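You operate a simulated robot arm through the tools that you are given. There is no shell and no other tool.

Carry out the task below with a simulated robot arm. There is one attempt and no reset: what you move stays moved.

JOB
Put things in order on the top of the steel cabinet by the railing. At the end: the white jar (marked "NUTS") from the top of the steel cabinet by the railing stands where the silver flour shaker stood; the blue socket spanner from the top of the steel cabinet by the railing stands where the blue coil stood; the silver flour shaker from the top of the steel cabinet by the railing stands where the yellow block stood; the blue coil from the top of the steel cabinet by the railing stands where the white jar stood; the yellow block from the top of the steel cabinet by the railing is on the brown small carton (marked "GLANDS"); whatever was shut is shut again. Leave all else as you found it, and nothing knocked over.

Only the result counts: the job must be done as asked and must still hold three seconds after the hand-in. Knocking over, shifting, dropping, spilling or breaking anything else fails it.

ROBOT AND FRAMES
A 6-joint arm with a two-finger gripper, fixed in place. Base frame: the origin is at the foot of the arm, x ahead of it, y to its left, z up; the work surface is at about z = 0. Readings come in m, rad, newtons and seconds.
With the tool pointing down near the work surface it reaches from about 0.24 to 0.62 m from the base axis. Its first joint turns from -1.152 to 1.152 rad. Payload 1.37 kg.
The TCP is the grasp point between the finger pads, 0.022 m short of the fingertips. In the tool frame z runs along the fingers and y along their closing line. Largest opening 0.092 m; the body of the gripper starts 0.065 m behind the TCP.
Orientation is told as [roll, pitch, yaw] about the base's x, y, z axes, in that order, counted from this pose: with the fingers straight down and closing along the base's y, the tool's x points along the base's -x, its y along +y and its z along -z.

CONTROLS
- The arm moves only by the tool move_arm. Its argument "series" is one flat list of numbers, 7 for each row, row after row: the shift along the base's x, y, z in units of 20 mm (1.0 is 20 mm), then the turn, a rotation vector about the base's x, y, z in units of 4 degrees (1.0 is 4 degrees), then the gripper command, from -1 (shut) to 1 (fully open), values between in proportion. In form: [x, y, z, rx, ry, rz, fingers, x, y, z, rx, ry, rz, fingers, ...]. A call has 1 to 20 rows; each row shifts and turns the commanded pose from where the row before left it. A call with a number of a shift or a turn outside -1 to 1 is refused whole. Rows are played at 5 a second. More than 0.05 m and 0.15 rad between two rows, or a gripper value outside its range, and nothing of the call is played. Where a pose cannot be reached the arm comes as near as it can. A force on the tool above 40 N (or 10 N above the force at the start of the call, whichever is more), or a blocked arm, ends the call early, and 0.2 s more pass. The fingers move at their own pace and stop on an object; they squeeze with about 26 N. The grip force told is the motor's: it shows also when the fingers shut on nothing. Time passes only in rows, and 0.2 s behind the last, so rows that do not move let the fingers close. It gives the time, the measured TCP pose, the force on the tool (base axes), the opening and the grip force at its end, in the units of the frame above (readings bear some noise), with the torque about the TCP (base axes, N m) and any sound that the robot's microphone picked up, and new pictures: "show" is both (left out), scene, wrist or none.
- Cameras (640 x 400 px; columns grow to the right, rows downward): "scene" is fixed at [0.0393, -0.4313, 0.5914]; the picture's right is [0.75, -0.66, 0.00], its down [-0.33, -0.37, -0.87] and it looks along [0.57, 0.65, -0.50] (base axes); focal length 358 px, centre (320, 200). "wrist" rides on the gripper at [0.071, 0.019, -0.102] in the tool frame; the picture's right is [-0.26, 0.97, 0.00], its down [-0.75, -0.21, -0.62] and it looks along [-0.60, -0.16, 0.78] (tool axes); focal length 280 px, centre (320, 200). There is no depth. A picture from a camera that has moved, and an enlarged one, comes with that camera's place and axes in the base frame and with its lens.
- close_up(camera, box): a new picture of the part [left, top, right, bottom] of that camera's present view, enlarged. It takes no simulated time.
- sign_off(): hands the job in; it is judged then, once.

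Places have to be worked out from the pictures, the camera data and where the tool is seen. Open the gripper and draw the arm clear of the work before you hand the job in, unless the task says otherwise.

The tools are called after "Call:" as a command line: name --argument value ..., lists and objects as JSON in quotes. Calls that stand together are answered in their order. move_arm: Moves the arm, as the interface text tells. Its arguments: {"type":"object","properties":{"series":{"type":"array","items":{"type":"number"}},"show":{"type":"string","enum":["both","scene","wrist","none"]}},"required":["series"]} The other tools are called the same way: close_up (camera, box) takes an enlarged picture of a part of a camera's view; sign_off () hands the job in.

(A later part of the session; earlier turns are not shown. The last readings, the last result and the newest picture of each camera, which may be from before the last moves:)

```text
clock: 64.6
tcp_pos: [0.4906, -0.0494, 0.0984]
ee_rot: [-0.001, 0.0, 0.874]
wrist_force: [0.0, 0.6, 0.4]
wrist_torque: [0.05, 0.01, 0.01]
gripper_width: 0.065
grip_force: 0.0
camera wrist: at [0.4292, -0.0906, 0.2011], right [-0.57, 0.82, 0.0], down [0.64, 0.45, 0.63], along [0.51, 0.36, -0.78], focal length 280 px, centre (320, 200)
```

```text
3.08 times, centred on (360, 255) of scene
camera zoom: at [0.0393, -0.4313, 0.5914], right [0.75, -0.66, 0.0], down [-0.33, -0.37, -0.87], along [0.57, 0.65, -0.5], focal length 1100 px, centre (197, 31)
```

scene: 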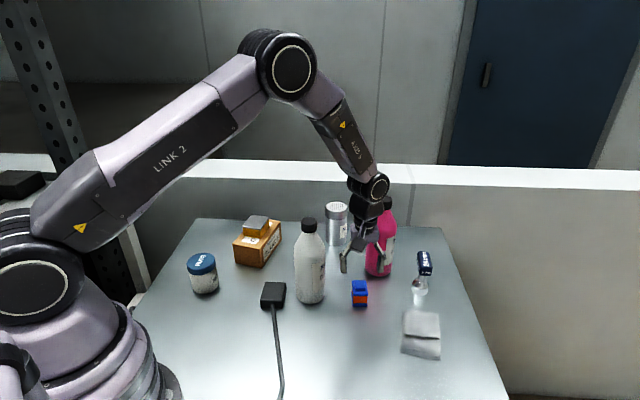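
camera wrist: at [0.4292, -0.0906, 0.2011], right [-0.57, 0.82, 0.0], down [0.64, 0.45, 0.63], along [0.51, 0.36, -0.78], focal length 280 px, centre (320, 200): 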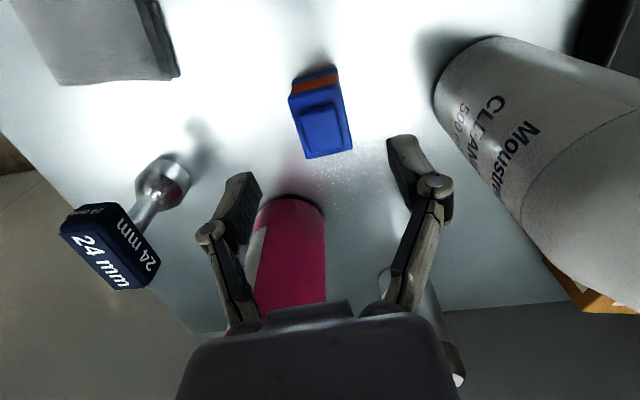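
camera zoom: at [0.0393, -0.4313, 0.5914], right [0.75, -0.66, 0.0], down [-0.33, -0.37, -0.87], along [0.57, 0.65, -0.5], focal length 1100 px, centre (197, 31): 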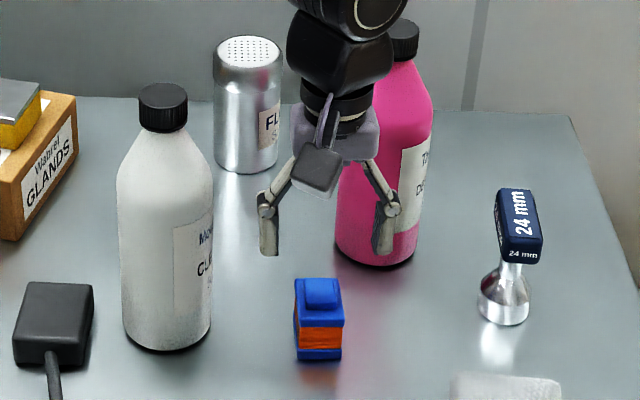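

Coil centre confirmed at (0.489, -0.047), yaw ≈49°. I descend to z≈0.027 and check before closing.

Call:
move_arm --series '[-0.02, 0.03, -0.9, 0, 0, -0.1, 0.41, -0.01, 0.03, -0.9, 0, 0, -0.1, 0.41, 0, 0, -0.9, 0, 0, 0, 0.41, 0, 0, -0.85, 0, 0, 0, 0.41, 0, 0, 0, 0, 0, 0, 0.41]' --show "both"

Call:
close_up --camera "scene" --box '[300, 220, 420, 320]'

```text
clock: 65.8
tcp_pos: [0.4883, -0.0477, 0.0277]
ee_rot: [0.0, -0.002, 0.858]
wrist_force: [0.2, -0.4, -0.1]
wrist_torque: [0.01, 0.01, 0.0]
gripper_width: 0.0647
grip_force: 0.1
camera wrist: at [0.4278, -0.0883, 0.1292], right [-0.56, 0.83, 0.0], down [0.65, 0.44, 0.63], along [0.52, 0.35, -0.78], focal length 280 px, centre (320, 200)
```

scene: 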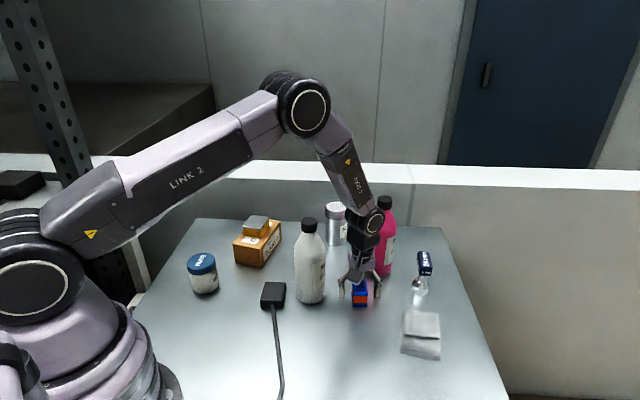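
wrist: 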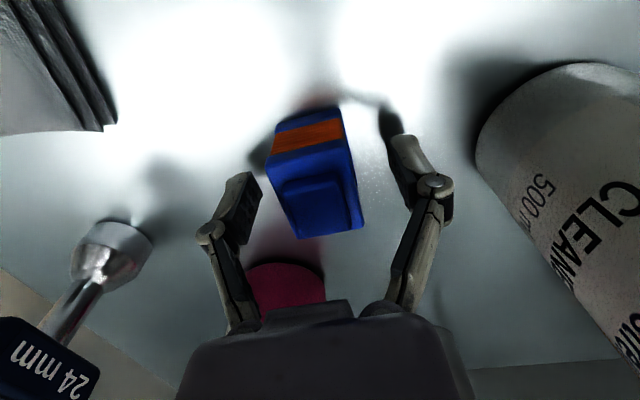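

```text
4.00 times, centred on (360, 270) of scene
camera zoom: at [0.0393, -0.4313, 0.5914], right [0.75, -0.66, 0.0], down [-0.33, -0.37, -0.87], along [0.57, 0.65, -0.5], focal length 1430 px, centre (160, -80)
```

zoom: 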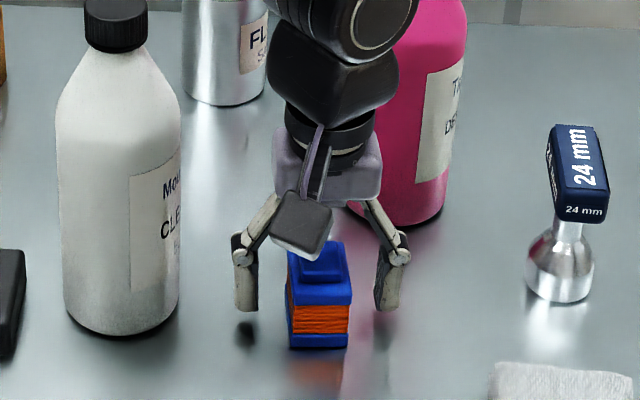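

The coil sits between the pads with good clearance all round. I close on it.

Call:
move_arm --series '[0, 0, 0, 0, 0, 0, 0, 0, 0, 0, 0, 0, 0, -0.3, 0, 0, 0, 0, 0, 0, -1, 0, 0, 0, 0, 0, 0, -1, 0, 0, 0, 0, 0, 0, -1]' --show "both"

```text
clock: 67.0
tcp_pos: [0.4888, -0.0486, 0.0262]
ee_rot: [-0.001, -0.003, 0.858]
wrist_force: [0.6, 0.0, 0.5]
wrist_torque: [-0.04, -0.03, 0.02]
gripper_width: 0.0317
grip_force: 26.1
camera wrist: at [0.4278, -0.0883, 0.1294], right [-0.56, 0.83, 0.0], down [0.65, 0.44, 0.63], along [0.52, 0.35, -0.78], focal length 280 px, centre (320, 200)
```

scene: 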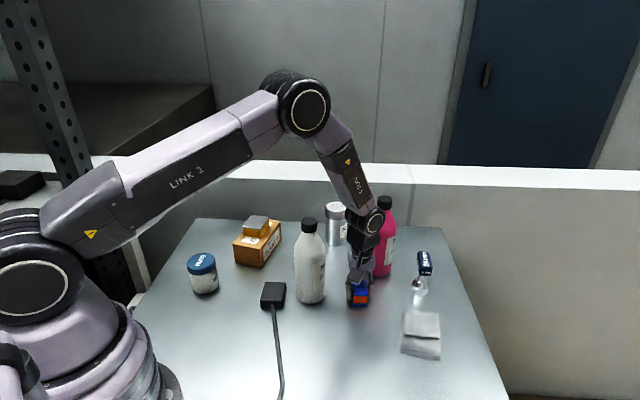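
wrist: 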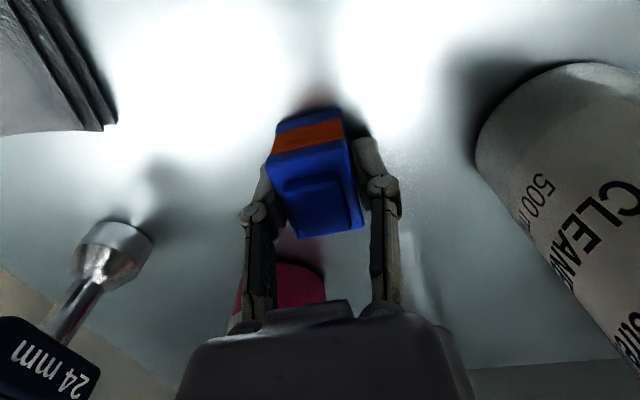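

Coil gripped (0.032 m), its place recorded as (0.4887, -0.047). I lift it straight up, and only turn the gripper once above the bottles, travelling toward the jar's old spot.

Call:
move_arm --series '[0, 0, 0.5, 0, 0, 0, -1, 0, 0, 1, 0, 0, 0, -1, 0, 0, 1, 0, 0, 0, -1, 0, 0, 1, 0, 0, 0, -1, 0, 0, 1, 0, 0, 0, -1, 0, 0, 1, 0, 0, 0, -1, 0, 0, 1, 0, 0, 0, -1, 0, 0, 1, 0, 0, 0, -1, 0, 0, 1, 0, 0, -1, -1, 0, 0, 1, 0, 0, -1, -1, 0, 0, 1, 0, 0, -1, -1, 0, 0, 1, 0, 0, -1, -1, -0.91, 0.05, 0, 0, 0, -1, -1, -0.91, 0.05, 0, 0, 0, -1, -1, -0.91, 0.05, 0, 0, 0, -1, -1, -0.91, 0.05, 0, 0, 0, -1, -1, -0.91, 0.05, 0, 0, 0, -1, -1, -0.91, 0.05, 0, 0, 0, -1, -1, -0.91, 0.05, 0, 0, 0, -1, -1, -0.91, 0.05, 0, 0, 0, -1, -1]' --show "scene"

```text
clock: 71.2
tcp_pos: [0.3443, -0.0394, 0.2593]
ee_rot: [-0.002, -0.001, 0.021]
wrist_force: [0.1, 1.2, -1.0]
wrist_torque: [0.0, 0.0, 0.02]
gripper_width: 0.0314
grip_force: 26.2
```

scene: 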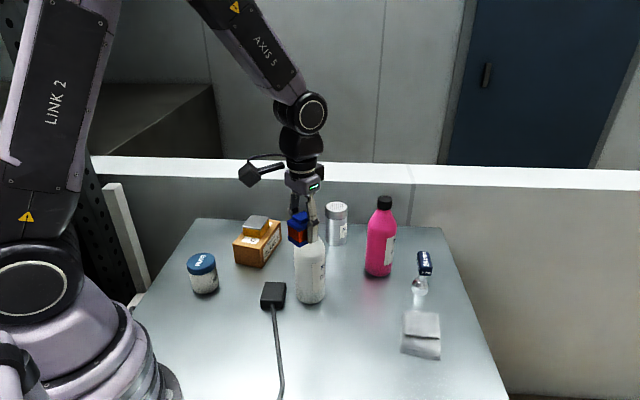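

Coil is held well above everything. I finish the turn to -30° while moving above the jar's old place and lowering part way.

Call:
move_arm --series '[-0.225, 0.01, -0.5, 0, 0, -0.975, -1, -0.225, 0.01, -0.5, 0, 0, -0.975, -1, -0.225, 0.01, -0.5, 0, 0, -0.975, -1, -0.225, 0.01, -0.5, 0, 0, -0.975, -1, -0.225, 0.01, -0.5, 0, 0, -0.975, -1, -0.225, 0.01, -0.5, 0, 0, -0.975, -1, -0.225, 0.01, -0.5, 0, 0, -0.975, -1, -0.225, 0.01, -0.5, 0, 0, -0.975, -1, 0, 0, 0, 0, 0, 0, -1]' --show "both"

Call:
close_up --camera "wrist" --box '[160, 0, 480, 200]'

Call:
close_up --camera "scene" --box '[220, 240, 360, 400]'

```text
clock: 73.2
tcp_pos: [0.3071, -0.0389, 0.1783]
ee_rot: [-0.001, 0.0, -0.525]
wrist_force: [-0.7, -0.3, -1.1]
wrist_torque: [0.0, -0.01, 0.0]
gripper_width: 0.0318
grip_force: 26.2
camera wrist: at [0.2562, 0.0141, 0.281], right [0.71, 0.7, 0.0], down [0.55, -0.55, 0.63], along [0.44, -0.44, -0.78], focal length 280 px, centre (320, 200)
```

scene: 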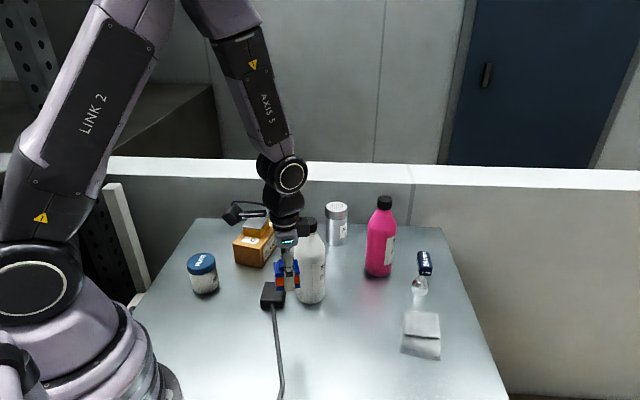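
wrist: 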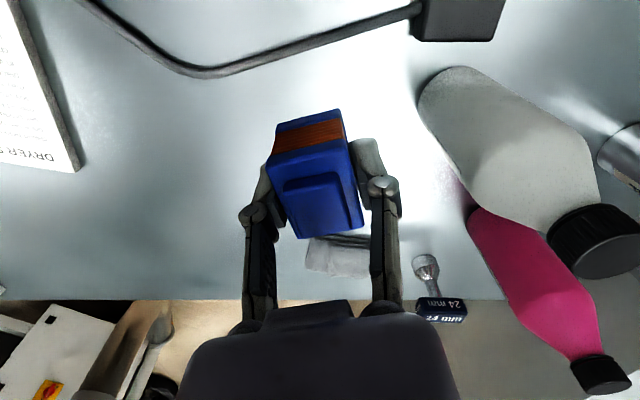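

```text
2.00 times, centred on (320, 100) of wrist
camera zoom: at [0.2562, 0.0141, 0.281], right [0.71, 0.7, 0.0], down [0.55, -0.55, 0.63], along [0.44, -0.44, -0.78], focal length 561 px, centre (320, 400)
```

zoom: 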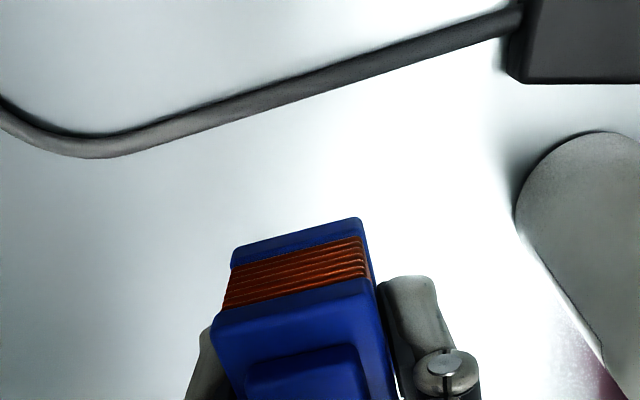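

```text
2.50 times, centred on (290, 320) of scene
camera zoom: at [0.0393, -0.4313, 0.5914], right [0.75, -0.66, 0.0], down [-0.33, -0.37, -0.87], along [0.57, 0.65, -0.5], focal length 894 px, centre (395, -100)
```

zoom: 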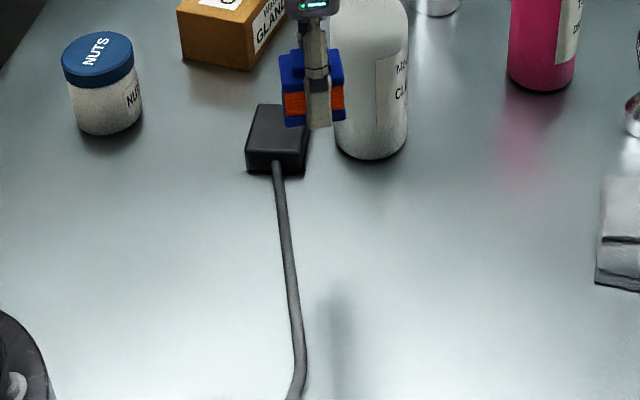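

The cable line passes about 21 mm from the jar's old centre, so I place the coil at (0.3075, -0.036), just clear of the cable. I descend to just above the surface.

Call:
move_arm --series '[-0.03, 0.09, -1, 0, 0, 0, -1, 0, 0, -1, 0, 0, 0, -1, 0, 0, -1, 0, 0, 0, -1, 0, 0, -1, 0, 0, 0, -1, 0, 0, -1, 0, 0, 0, -1, 0, 0, -1, 0, 0, 0, -1, 0, 0, -0.9, 0, 0, 0, -1, 0, 0, -0.3, 0, 0, 0, -1, 0, 0, 0, 0, 0, 0, -1]' --show "both"

Call:
close_up --camera "scene" --box '[240, 280, 340, 380]'

```text
clock: 75.2
tcp_pos: [0.3079, -0.0361, 0.0343]
ee_rot: [0.001, -0.003, -0.524]
wrist_force: [-0.7, 0.0, -1.4]
wrist_torque: [0.01, 0.01, 0.02]
gripper_width: 0.0316
grip_force: 25.9
camera wrist: at [0.2559, 0.0165, 0.1368], right [0.71, 0.71, 0.0], down [0.55, -0.55, 0.63], along [0.44, -0.44, -0.78], focal length 280 px, centre (320, 200)
```

scene: 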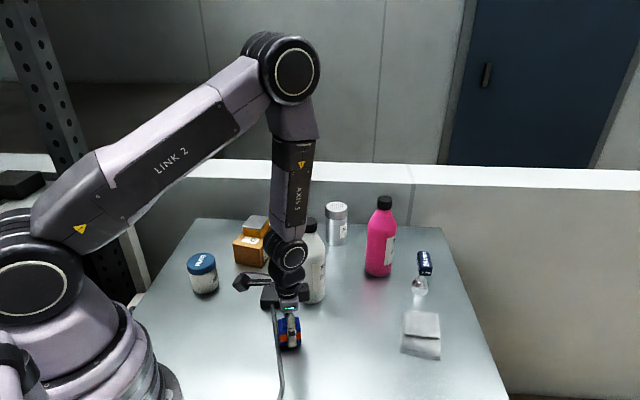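
wrist: 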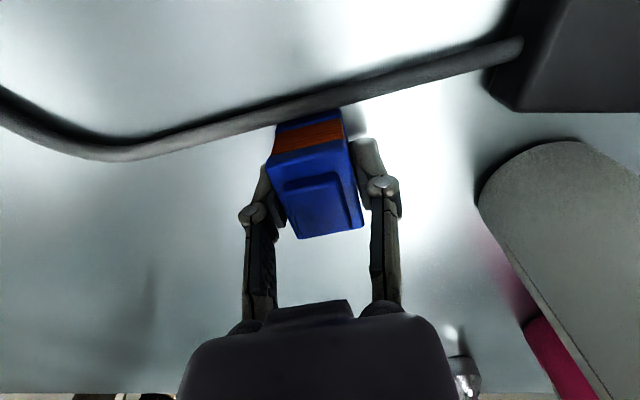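

```text
4.00 times, centred on (290, 330) of scene
camera zoom: at [0.0393, -0.4313, 0.5914], right [0.75, -0.66, 0.0], down [-0.33, -0.37, -0.87], along [0.57, 0.65, -0.5], focal length 1430 px, centre (440, -320)
```

zoom: 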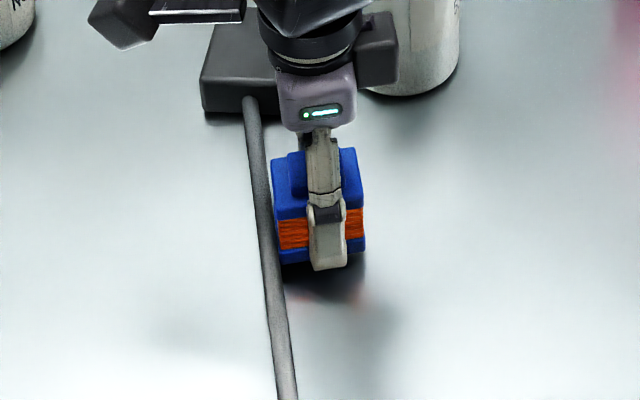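

The coil's edge looks very near the cable, so I shift it 2 mm further away and then step down.

Call:
move_arm --series '[0.1, -0.05, 0, 0, 0, 0, -1, 0, 0, -0.2, 0, 0, 0, -1, 0, 0, 0, 0, 0, 0, -1]' --show "none"

Call:
move_arm --series '[0, 0, -0.1, 0, 0, 0, -1, 0, 0, 0, 0, 0, 0, -1]' --show "none"

Call:
close_up --camera "scene" --box '[240, 280, 340, 380]'

```text
clock: 76.0
tcp_pos: [0.3096, -0.0364, 0.0307]
ee_rot: [-0.002, -0.002, -0.523]
wrist_force: [-0.1, -0.5, -1.0]
wrist_torque: [-0.03, 0.0, 0.0]
gripper_width: 0.0316
grip_force: 26.2
```

```text
clock: 76.6
tcp_pos: [0.3103, -0.0377, 0.0277]
ee_rot: [-0.002, -0.001, -0.523]
wrist_force: [-0.5, 0.1, -1.0]
wrist_torque: [0.01, -0.01, -0.01]
gripper_width: 0.0313
grip_force: 25.6
```

```text
4.00 times, centred on (290, 330) of scene
camera zoom: at [0.0393, -0.4313, 0.5914], right [0.75, -0.66, 0.0], down [-0.33, -0.37, -0.87], along [0.57, 0.65, -0.5], focal length 1430 px, centre (440, -320)
```

zoom: 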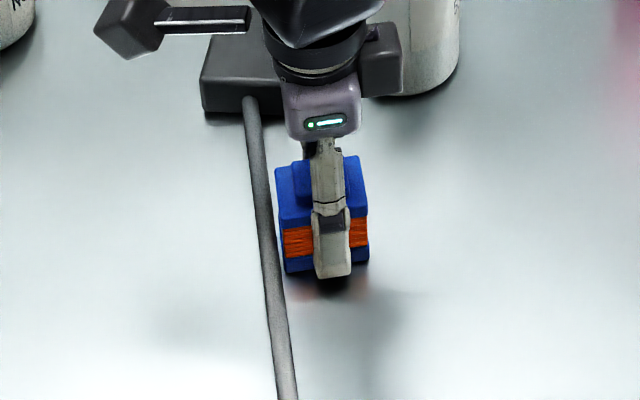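

A visible gap to the cable now. I take the last millimetres down to contact.

Call:
move_arm --series '[0, 0, -0.07, 0, 0, 0, -1, 0, 0, 0, 0, 0, 0, -1]' --show "none"

Call:
move_arm --series '[0, 0, -0.05, 0, 0, 0, -1, 0, 0, 0, 0, 0, 0, -1]' --show "none"

```text
clock: 77.2
tcp_pos: [0.31, -0.0384, 0.0269]
ee_rot: [-0.002, 0.0, -0.523]
wrist_force: [-0.6, 2.0, 7.5]
wrist_torque: [0.03, -0.01, -0.01]
gripper_width: 0.0315
grip_force: 25.9
```

```text
clock: 77.8
tcp_pos: [0.3093, -0.0371, 0.0257]
ee_rot: [0.001, -0.003, -0.524]
wrist_force: [-3.1, 1.9, 22.2]
wrist_torque: [0.04, 0.05, -0.01]
gripper_width: 0.0317
grip_force: 25.9
```

On the surface. I ease up and open part way.

Call:
move_arm --series '[0, 0, 0.06, 0, 0, 0, -1, 0, 0, 0, 0, 0, 0, 0, 0, 0, 0, 0, 0, 0, 0.3, 0, 0, 0, 0, 0, 0, 0.45, 0, 0, 0, 0, 0, 0, 0.45]' --show "both"

Call:
close_up --camera "scene" --box '[240, 280, 340, 380]'

```text
clock: 79.0
tcp_pos: [0.3096, -0.0387, 0.0265]
ee_rot: [-0.002, -0.001, -0.525]
wrist_force: [-0.3, -0.2, -0.4]
wrist_torque: [-0.02, -0.01, 0.01]
gripper_width: 0.0667
grip_force: 0.2
camera wrist: at [0.2575, 0.0157, 0.1295], right [0.71, 0.71, 0.0], down [0.55, -0.55, 0.63], along [0.44, -0.44, -0.78], focal length 280 px, centre (320, 200)
```

scene: 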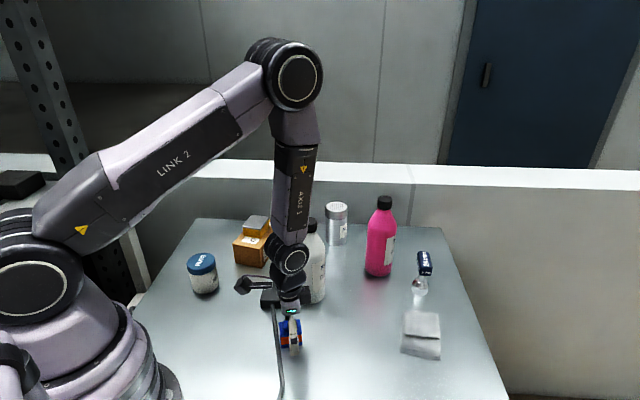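
wrist: 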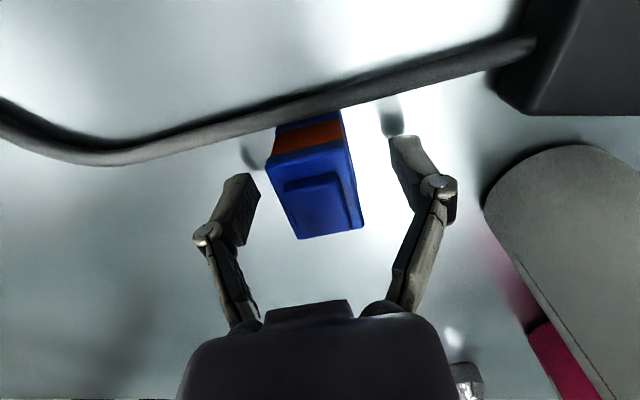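

```text
4.00 times, centred on (290, 330) of scene
camera zoom: at [0.0393, -0.4313, 0.5914], right [0.75, -0.66, 0.0], down [-0.33, -0.37, -0.87], along [0.57, 0.65, -0.5], focal length 1430 px, centre (440, -320)
```

zoom: 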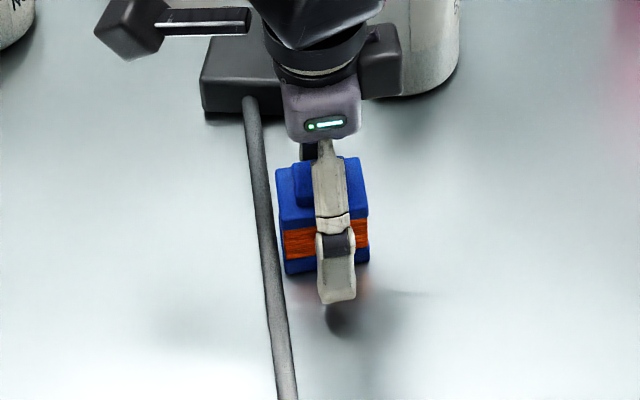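

The coil stands free at (0.309, -0.036), next to the cable. I rise straight up and move toward the spanner, turning the gripper to about +47° to take its head across the narrow side.

Call:
move_arm --series '[0, 0, 0.6, 0, 0, 0, 0.45, 0, 0, 1, 0, 0, 0, 0.6, 0, 0, 1, 0, 0, 0, 1, 0, 0, 1, 0, 0, 1, 1, 0, 0, 1, 0, 0, 1, 1, 0, 0, 1, 0, 0, 1, 1, 0, 0, 1, 0, 0, 1, 1, 0, 0, 1, 0, 0, 1, 1, 0, 0, 1, 0, 0, 1, 1, 0, 0, 1, 0, 0, 1, 1, 0, 0, 1, 0, 0, 1, 1, 0, 0, 1, 0, 0, 1, 1, 0.968, -0.3, 0, 0, 0, 0.8, 1, 0.968, -0.3, 0, 0, 0, 0.8, 1, 0.968, -0.3, 0, 0, 0, 0.8, 1, 0.968, -0.3, 0, 0, 0, 0.8, 1, 0.968, -0.3, 0, 0, 0, 0.8, 1, 0.968, -0.3, 0, 0, 0, 0.8, 1, 0.968, -0.3, 0, 0, 0, 0.8, 1, 0.968, -0.3, 0, 0, 0, 0.8, 1]' --show "both"

```text
clock: 83.2
tcp_pos: [0.4643, -0.0849, 0.2587]
ee_rot: [-0.003, -0.003, 0.553]
wrist_force: [-0.5, -0.3, 0.2]
wrist_torque: [-0.03, 0.0, 0.01]
gripper_width: 0.0916
grip_force: 0.0
camera wrist: at [0.3929, -0.1054, 0.3611], right [-0.28, 0.96, 0.0], down [0.75, 0.22, 0.63], along [0.6, 0.18, -0.78], focal length 280 px, centre (320, 200)
```

scene: 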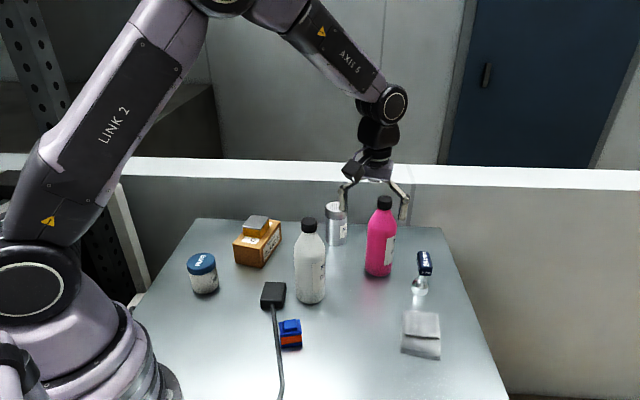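
wrist: 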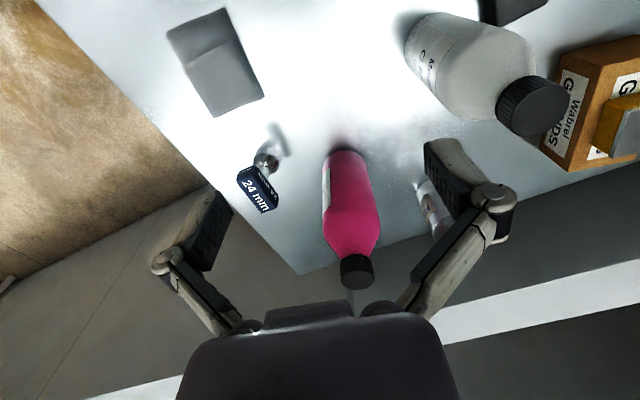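

Call:
close_up --camera "wrist" --box '[210, 110, 330, 230]'

Call:
close_up --camera "scene" --box '[380, 230, 460, 310]'

Call:
close_up --camera "scene" --box '[240, 290, 340, 370]'

```text
3.33 times, centred on (270, 170) of wrist
camera zoom: at [0.3929, -0.1054, 0.3611], right [-0.28, 0.96, 0.0], down [0.75, 0.22, 0.63], along [0.6, 0.18, -0.78], focal length 935 px, centre (487, 300)
```

zoom: 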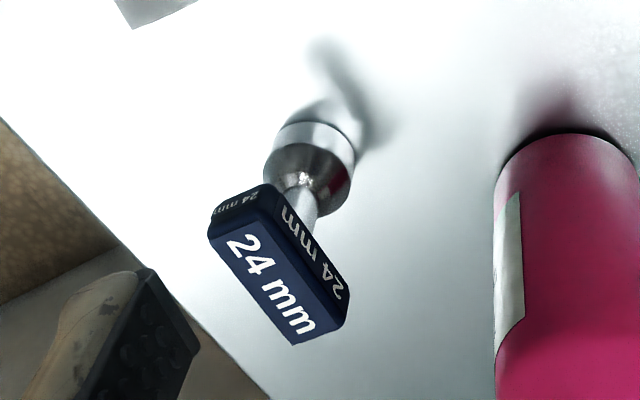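

```text
5.00 times, centred on (420, 270) of scene
camera zoom: at [0.0393, -0.4313, 0.5914], right [0.75, -0.66, 0.0], down [-0.33, -0.37, -0.87], along [0.57, 0.65, -0.5], focal length 1787 px, centre (-180, -150)
```

zoom: 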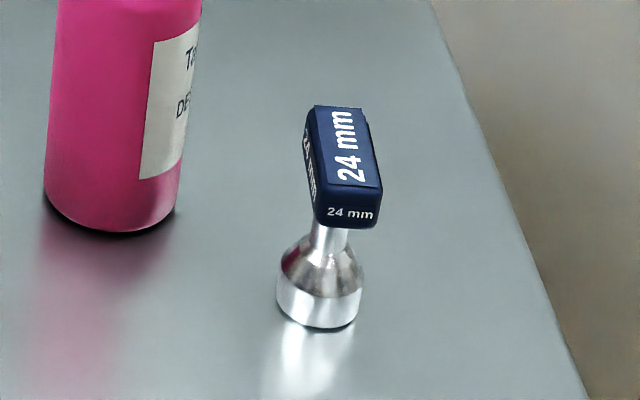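

```text
5.00 times, centred on (290, 330) of scene
camera zoom: at [0.0393, -0.4313, 0.5914], right [0.75, -0.66, 0.0], down [-0.33, -0.37, -0.87], along [0.57, 0.65, -0.5], focal length 1787 px, centre (470, -450)
```

zoom: 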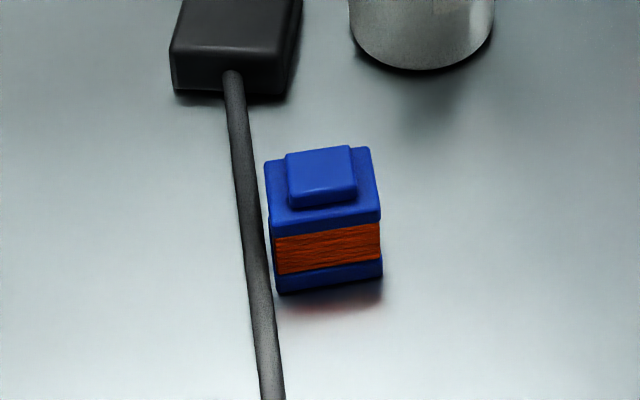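

Coil stands upright by the cable. Spanner head measured at ≈ (0.619, -0.121), top z≈0.086, long axis ≈41°. I move above it with fingers partly open and check that the arm reaches.

Call:
move_arm --series '[0.967, -0.226, -0.4, 0, 0, 0.29, 0.35, 0.967, -0.226, -0.4, 0, 0, 0.29, 0.35, 0.967, -0.226, -0.4, 0, 0, 0.29, 0.35, 0.967, -0.226, -0.4, 0, 0, 0.29, 0.35, 0.967, -0.226, -0.4, 0, 0, 0.29, 0.35, 0.967, -0.226, -0.5, 0, 0, 0.29, 0.35, 0.967, -0.226, -0.6, 0, 0, 0.29, 0.35, 0.967, -0.226, -0.6, 0, 0, 0.29, 0.35, 0, 0, 0, 0, 0, 0, 0.35]' --show "both"

Call:
close_up --camera "wrist" --box '[200, 60, 440, 220]'

```text
clock: 85.2
tcp_pos: [0.6178, -0.1213, 0.1839]
ee_rot: [-0.001, 0.0, 0.713]
wrist_force: [-0.5, 0.0, -0.4]
wrist_torque: [0.0, -0.03, 0.03]
gripper_width: 0.0622
grip_force: 0.2
camera wrist: at [0.5528, -0.1528, 0.2867], right [-0.43, 0.9, 0.0], down [0.7, 0.34, 0.63], along [0.56, 0.27, -0.78], focal length 280 px, centre (320, 200)
```

scene: 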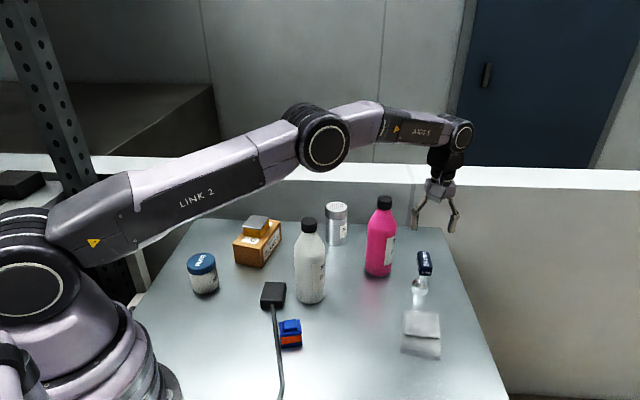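
wrist: 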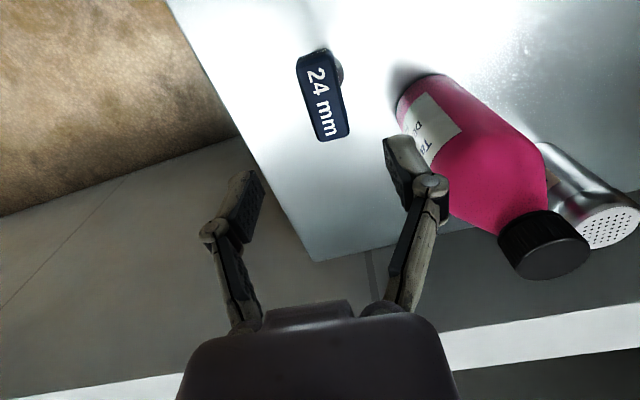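

```text
2.50 times, centred on (320, 140) of wrist
camera zoom: at [0.5528, -0.1528, 0.2867], right [-0.43, 0.9, 0.0], down [0.7, 0.34, 0.63], along [0.56, 0.27, -0.78], focal length 701 px, centre (320, 350)
```

zoom: 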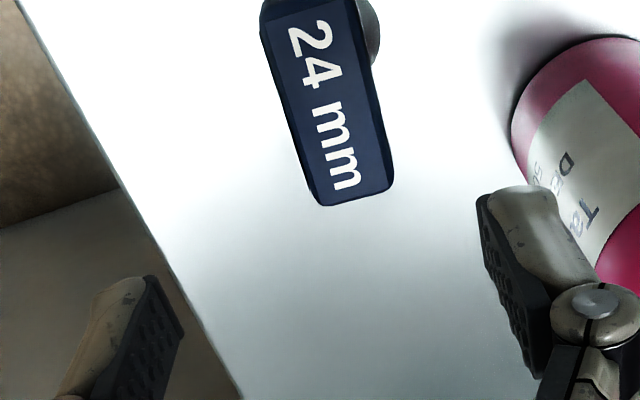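

Reach is good at z=0.18. I enlarge the whole spanner head to fix its centre and angle.

Call:
close_up --camera "wrist" --box '[260, 30, 390, 160]'

```text
3.08 times, centred on (325, 95) of wrist
camera zoom: at [0.5528, -0.1528, 0.2867], right [-0.43, 0.9, 0.0], down [0.7, 0.34, 0.63], along [0.56, 0.27, -0.78], focal length 863 px, centre (305, 523)
```

zoom: 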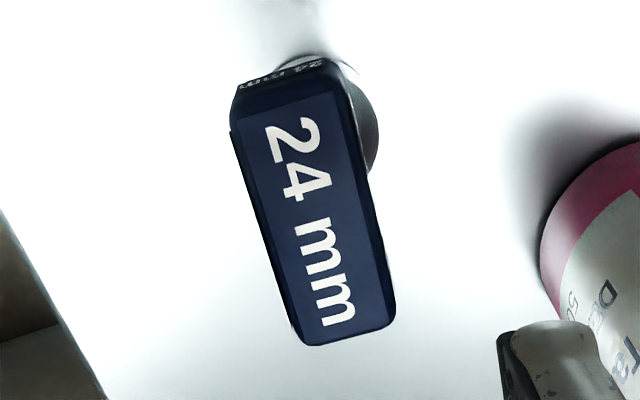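

Head centre ≈ (0.617, -0.118), angle 41.3°. I shift slightly and descend to z≈0.12 for a last check.

Call:
move_arm --series '[-0.03, 0.05, -1, 0, 0, 0.1, 0.35, -0.03, 0.05, -1, 0, 0, 0, 0.35, 0, 0.03, -1, 0, 0, 0, 0.35, 0, 0, 0, 0, 0, 0, 0.35]' --show "both"

Call:
close_up --camera "wrist" --box '[220, 60, 420, 220]'

Call:
close_up --camera "scene" --box '[370, 180, 490, 310]'

```text
clock: 86.2
tcp_pos: [0.6194, -0.1195, 0.1244]
ee_rot: [0.001, 0.0, 0.722]
wrist_force: [1.0, 0.3, -0.7]
wrist_torque: [0.01, 0.02, 0.0]
gripper_width: 0.0621
grip_force: 0.1
camera wrist: at [0.5524, -0.1508, 0.2267], right [-0.44, 0.9, 0.0], down [0.7, 0.34, 0.63], along [0.56, 0.28, -0.78], focal length 280 px, centre (320, 200)
```

scene: 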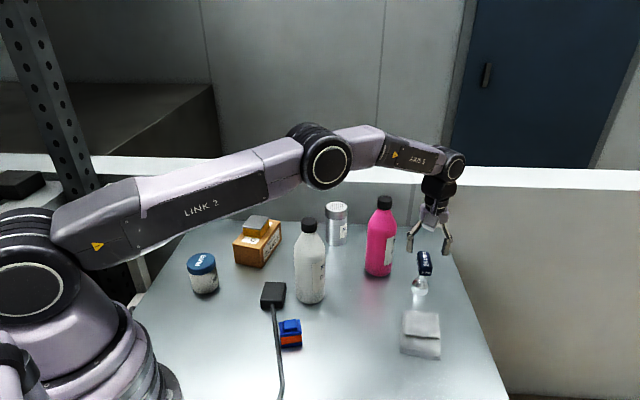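
wrist: 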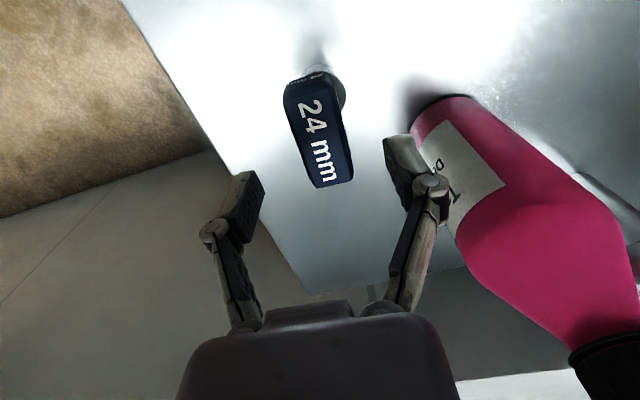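

```text
2.50 times, centred on (320, 140) of wrist
camera zoom: at [0.5524, -0.1508, 0.2267], right [-0.44, 0.9, 0.0], down [0.7, 0.34, 0.63], along [0.56, 0.28, -0.78], focal length 701 px, centre (320, 350)
```

zoom: 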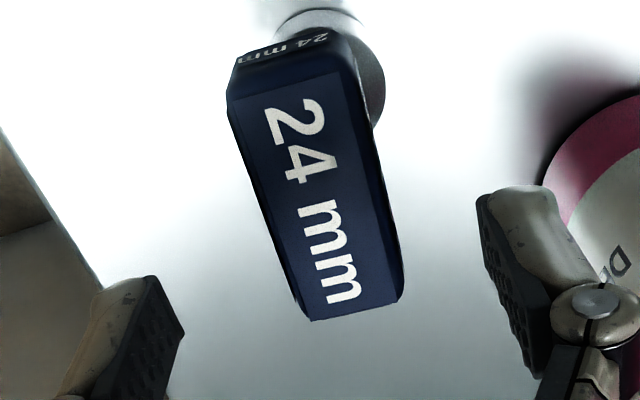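

```text
3.08 times, centred on (430, 245) of scene
camera zoom: at [0.0393, -0.4313, 0.5914], right [0.75, -0.66, 0.0], down [-0.33, -0.37, -0.87], along [0.57, 0.65, -0.5], focal length 1100 px, centre (-18, 62)
```

zoom: 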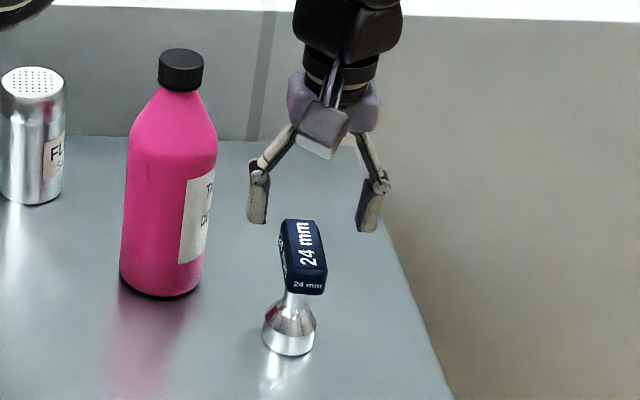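

Centred on the head in the closing direction. I descend to z≈0.077 and close.

Call:
move_arm --series '[0, 0, -0.8, 0, 0, 0, 0.35, 0, 0, -0.8, 0, 0, 0, 0.35, 0, 0, -0.75, 0, 0, 0, 0.35, 0, 0, 0, 0, 0, 0, 0.35]' --show "both"

Call:
close_up --camera "scene" --box '[370, 200, 490, 310]'

```text
clock: 87.2
tcp_pos: [0.6179, -0.119, 0.0789]
ee_rot: [-0.003, -0.003, 0.721]
wrist_force: [0.2, -0.4, -0.3]
wrist_torque: [0.03, -0.01, -0.04]
gripper_width: 0.0622
grip_force: 0.0
camera wrist: at [0.5513, -0.1507, 0.1808], right [-0.44, 0.9, 0.0], down [0.7, 0.34, 0.63], along [0.56, 0.28, -0.78], focal length 280 px, centre (320, 200)
```

scene: 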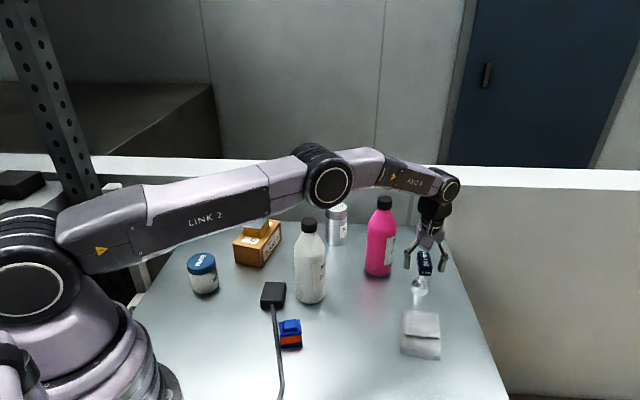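
wrist: 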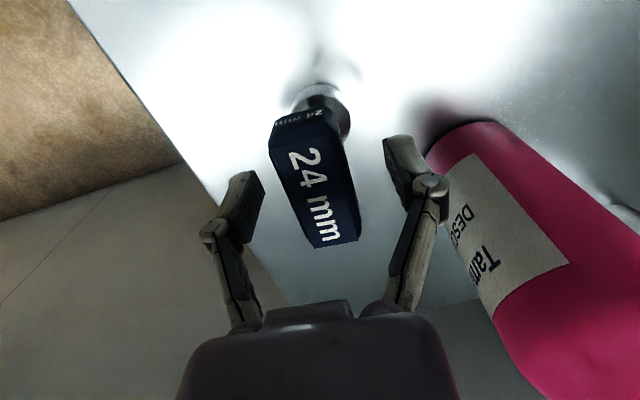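

```text
3.64 times, centred on (430, 255) of scene
camera zoom: at [0.0393, -0.4313, 0.5914], right [0.75, -0.66, 0.0], down [-0.33, -0.37, -0.87], along [0.57, 0.65, -0.5], focal length 1300 px, centre (-80, 0)
```

zoom: 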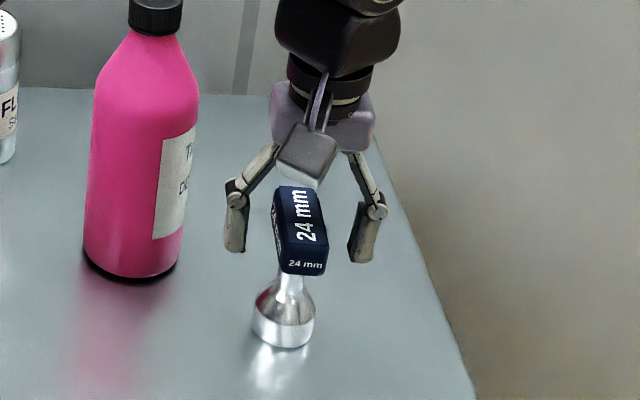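

The head is centred between the pads. I close in stages.

Call:
move_arm --series '[0, 0, 0, 0, 0, 0, 0, 0, 0, 0, 0, 0, 0, -0.3, 0, 0, 0, 0, 0, 0, -0.6, 0, 0, 0, 0, 0, 0, -1, 0, 0, 0, 0, 0, 0, -1]' --show "both"

Call:
close_up --camera "scene" --box '[370, 200, 490, 310]'

```text
clock: 88.4
tcp_pos: [0.6178, -0.1186, 0.0784]
ee_rot: [-0.001, 0.0, 0.721]
wrist_force: [-0.4, 0.8, 1.8]
wrist_torque: [0.04, 0.08, 0.01]
gripper_width: 0.0249
grip_force: 26.1
camera wrist: at [0.5513, -0.1506, 0.1811], right [-0.44, 0.9, 0.0], down [0.7, 0.34, 0.63], along [0.56, 0.28, -0.78], focal length 280 px, centre (320, 200)
```

scene: 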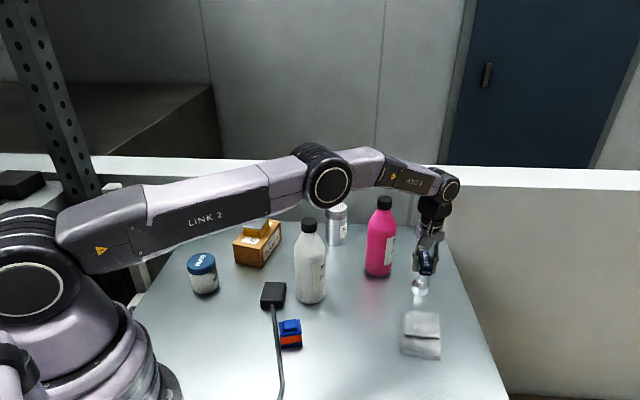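
wrist: 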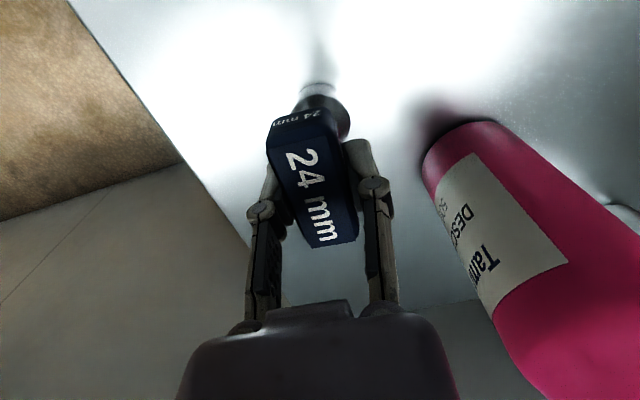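

```text
3.64 times, centred on (430, 255) of scene
camera zoom: at [0.0393, -0.4313, 0.5914], right [0.75, -0.66, 0.0], down [-0.33, -0.37, -0.87], along [0.57, 0.65, -0.5], focal length 1300 px, centre (-80, 0)
```

zoom: 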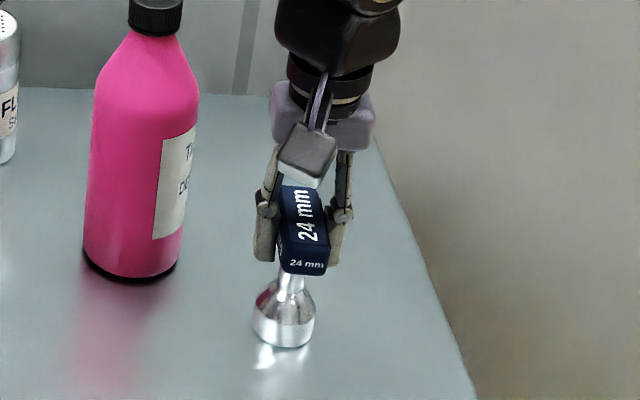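

Spanner gripped at 0.025 m. I lift it, move back from the pink bottle, and then across to above the coil's old place (0.4887, -0.047).

Call:
move_arm --series '[0, 0, 0.4, 0, 0, 0, -1, 0, 0, 0.8, 0, 0, 0, -1, 0, 0, 1, 0, 0, 0, -1, 0, 0, 1, 0, 0, 0, -1, 0, 0, 1, 0, 0, 0, -1, -0.97, 0.07, 0, 0, 0, 0, -1, -0.97, 0.07, 0, 0, 0, 0, -1, -0.97, 0.07, 0, 0, 0, 0, -1, -0.97, 0.07, 0, 0, 0, 0, -1, -0.97, 0.07, 0, 0, 0, 0, -1, -0.39, 0.79, 0, 0, 0, 0, -1, -0.39, 0.79, 0, 0, 0, 0, -1, -0.39, 0.79, 0, 0, 0, 0, -1, -0.39, 0.79, 0, 0, 0, 0, -1, 0, 0, 0, 0, 0, 0, -1]' --show "both"

Call:
close_up --camera "scene" --box '[300, 190, 440, 320]'

```text
clock: 91.6
tcp_pos: [0.4901, -0.0479, 0.1621]
ee_rot: [0.0, -0.001, 0.72]
wrist_force: [-0.1, 0.1, -2.6]
wrist_torque: [0.0, 0.0, -0.01]
gripper_width: 0.0248
grip_force: 25.6
camera wrist: at [0.4234, -0.0794, 0.2647], right [-0.44, 0.9, 0.0], down [0.7, 0.34, 0.63], along [0.56, 0.28, -0.78], focal length 280 px, centre (320, 200)
```

scene: 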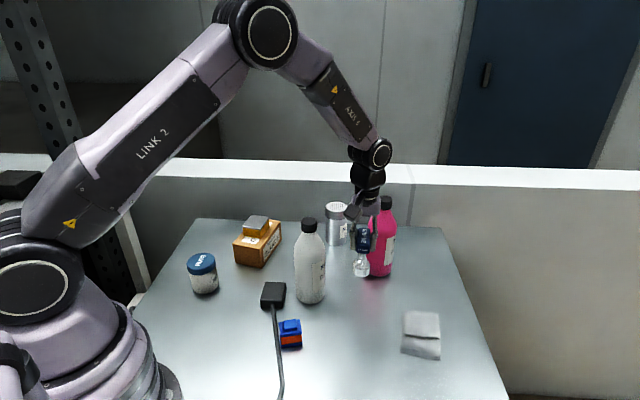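
wrist: 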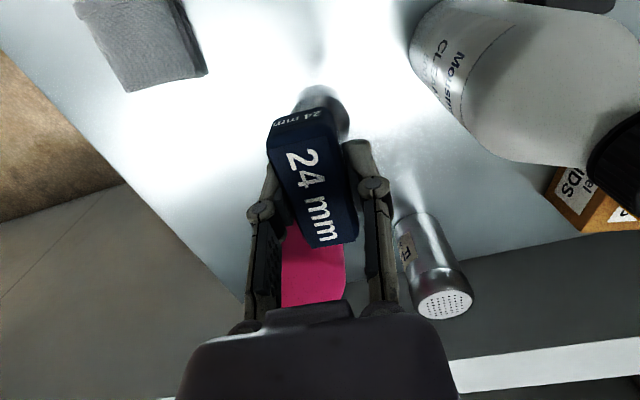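

```text
3.08 times, centred on (370, 255) of scene
camera zoom: at [0.0393, -0.4312, 0.5914], right [0.75, -0.66, 0.0], down [-0.33, -0.37, -0.87], along [0.57, 0.65, -0.5], focal length 1100 px, centre (166, 31)
```

zoom: 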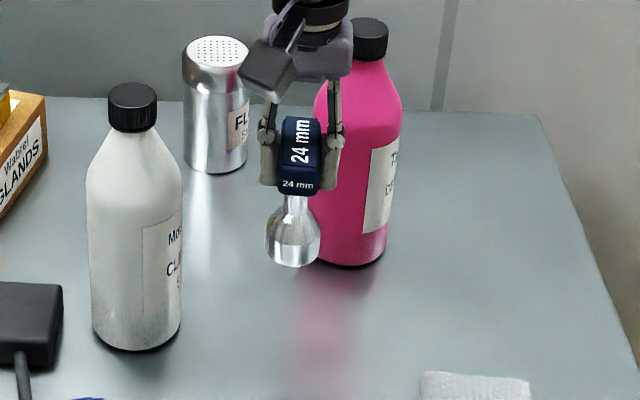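

The spanner hangs vertical over (0.489, -0.047). I lower to about 5 mm above contact (expected TCP z≈0.078).

Call:
move_arm --series '[0, 0, -1, 0, 0, 0, -1, 0, 0, -1, 0, 0, 0, -1, 0, 0, -1, 0, 0, 0, -1, 0, 0, -0.6, 0, 0, 0, -1, 0, 0, -0.2, 0, 0, 0, -1, 0, 0, 0, 0, 0, 0, -1]' --show "scene"

Call:
close_up --camera "scene" --box '[300, 200, 420, 320]'

```text
clock: 93.0
tcp_pos: [0.4904, -0.0494, 0.0861]
ee_rot: [-0.003, -0.001, 0.72]
wrist_force: [0.1, 0.8, -2.7]
wrist_torque: [-0.03, -0.03, 0.01]
gripper_width: 0.025
grip_force: 25.8
```

scene: 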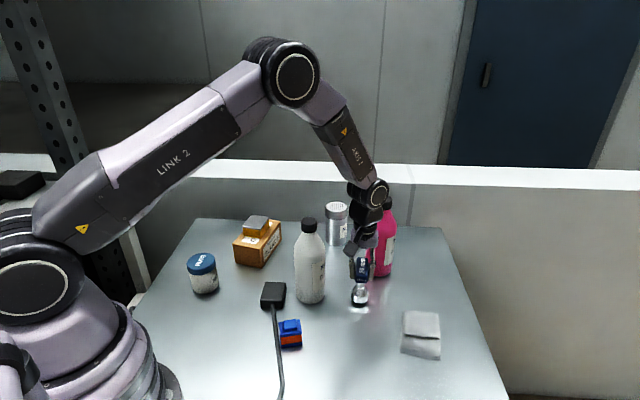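

```text
3.33 times, centred on (360, 260) of scene
camera zoom: at [0.0393, -0.4313, 0.5914], right [0.75, -0.66, 0.0], down [-0.33, -0.37, -0.87], along [0.57, 0.65, -0.5], focal length 1192 px, centre (187, 0)
```

zoom: 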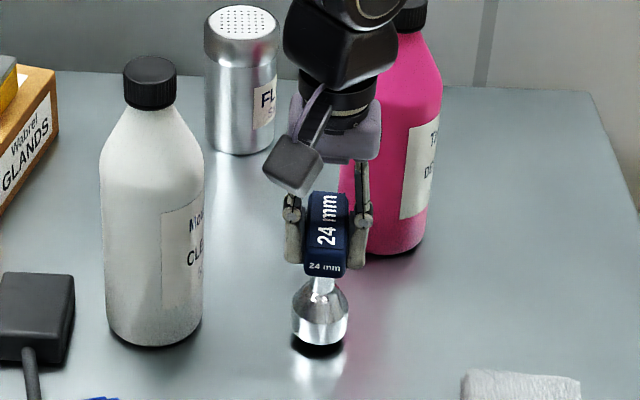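

Just above the surface now. I step down by small amounts until contact.

Call:
move_arm --series '[0, 0, -0.15, 0, 0, 0, -1, 0, 0, -0.1, 0, 0, 0, -1, 0, 0, 0, 0, 0, 0, -1]' --show "none"

Call:
move_arm --series '[0, 0, -0.07, 0, 0, 0, -1, 0, 0, 0, 0, 0, 0, -1]' --show "none"

Call:
move_arm --series '[0, 0, -0.06, 0, 0, 0, -1, 0, 0, 0, 0, 0, 0, -1]' --show "none"

```text
clock: 93.8
tcp_pos: [0.4898, -0.0478, 0.0814]
ee_rot: [-0.002, -0.001, 0.72]
wrist_force: [-0.5, 0.8, -1.4]
wrist_torque: [0.03, 0.01, -0.04]
gripper_width: 0.025
grip_force: 25.8
```

```text
clock: 94.4
tcp_pos: [0.4903, -0.0493, 0.0797]
ee_rot: [-0.003, -0.004, 0.721]
wrist_force: [0.5, 0.1, -2.7]
wrist_torque: [0.0, -0.01, 0.0]
gripper_width: 0.0248
grip_force: 25.8
```

```text
clock: 95.0
tcp_pos: [0.4905, -0.0489, 0.0784]
ee_rot: [-0.003, -0.001, 0.723]
wrist_force: [-4.5, 4.5, 12.5]
wrist_torque: [0.11, 0.17, -0.03]
gripper_width: 0.0246
grip_force: 26.0
```

Contact at z≈0.078. I unload slightly and open slowly to a limited width.

Call:
move_arm --series '[0, 0, 0.04, 0, 0, 0, -1, 0, 0, 0, 0, 0, 0, -1]' --show "none"

Call:
move_arm --series '[0, 0, 0, 0, 0, 0, -0.3, 0, 0, 0, 0, 0, 0, 0, 0, 0, 0, 0, 0, 0, 0.35, 0, 0, 0, 0, 0, 0, 0.35]' --show "both"

Call:
close_up --camera "scene" --box '[300, 200, 420, 320]'

```text
clock: 95.6
tcp_pos: [0.49, -0.0495, 0.0789]
ee_rot: [-0.003, -0.003, 0.721]
wrist_force: [1.6, 1.2, 0.9]
wrist_torque: [0.08, -0.12, 0.04]
gripper_width: 0.0249
grip_force: 25.8
```

```text
clock: 96.6
tcp_pos: [0.4898, -0.0481, 0.0788]
ee_rot: [-0.004, -0.002, 0.721]
wrist_force: [0.4, -0.7, -0.8]
wrist_torque: [0.0, 0.0, 0.0]
gripper_width: 0.062
grip_force: 0.0
camera wrist: at [0.4236, -0.0802, 0.1815], right [-0.44, 0.9, 0.0], down [0.7, 0.34, 0.63], along [0.56, 0.28, -0.78], focal length 280 px, centre (320, 200)
```

scene: 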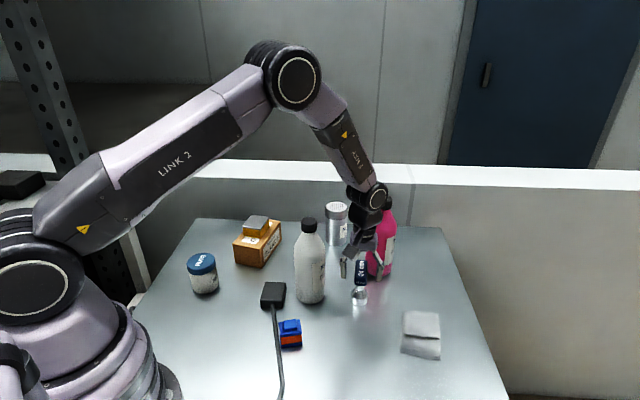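
wrist: 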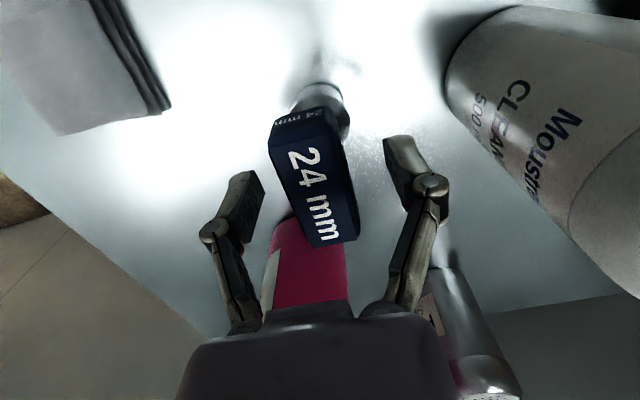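

```text
3.33 times, centred on (360, 260) of scene
camera zoom: at [0.0393, -0.4313, 0.5914], right [0.75, -0.66, 0.0], down [-0.33, -0.37, -0.87], along [0.57, 0.65, -0.5], focal length 1192 px, centre (187, 0)
```

zoom: 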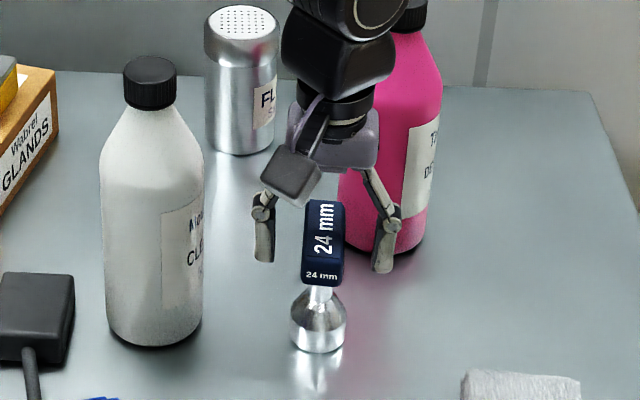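

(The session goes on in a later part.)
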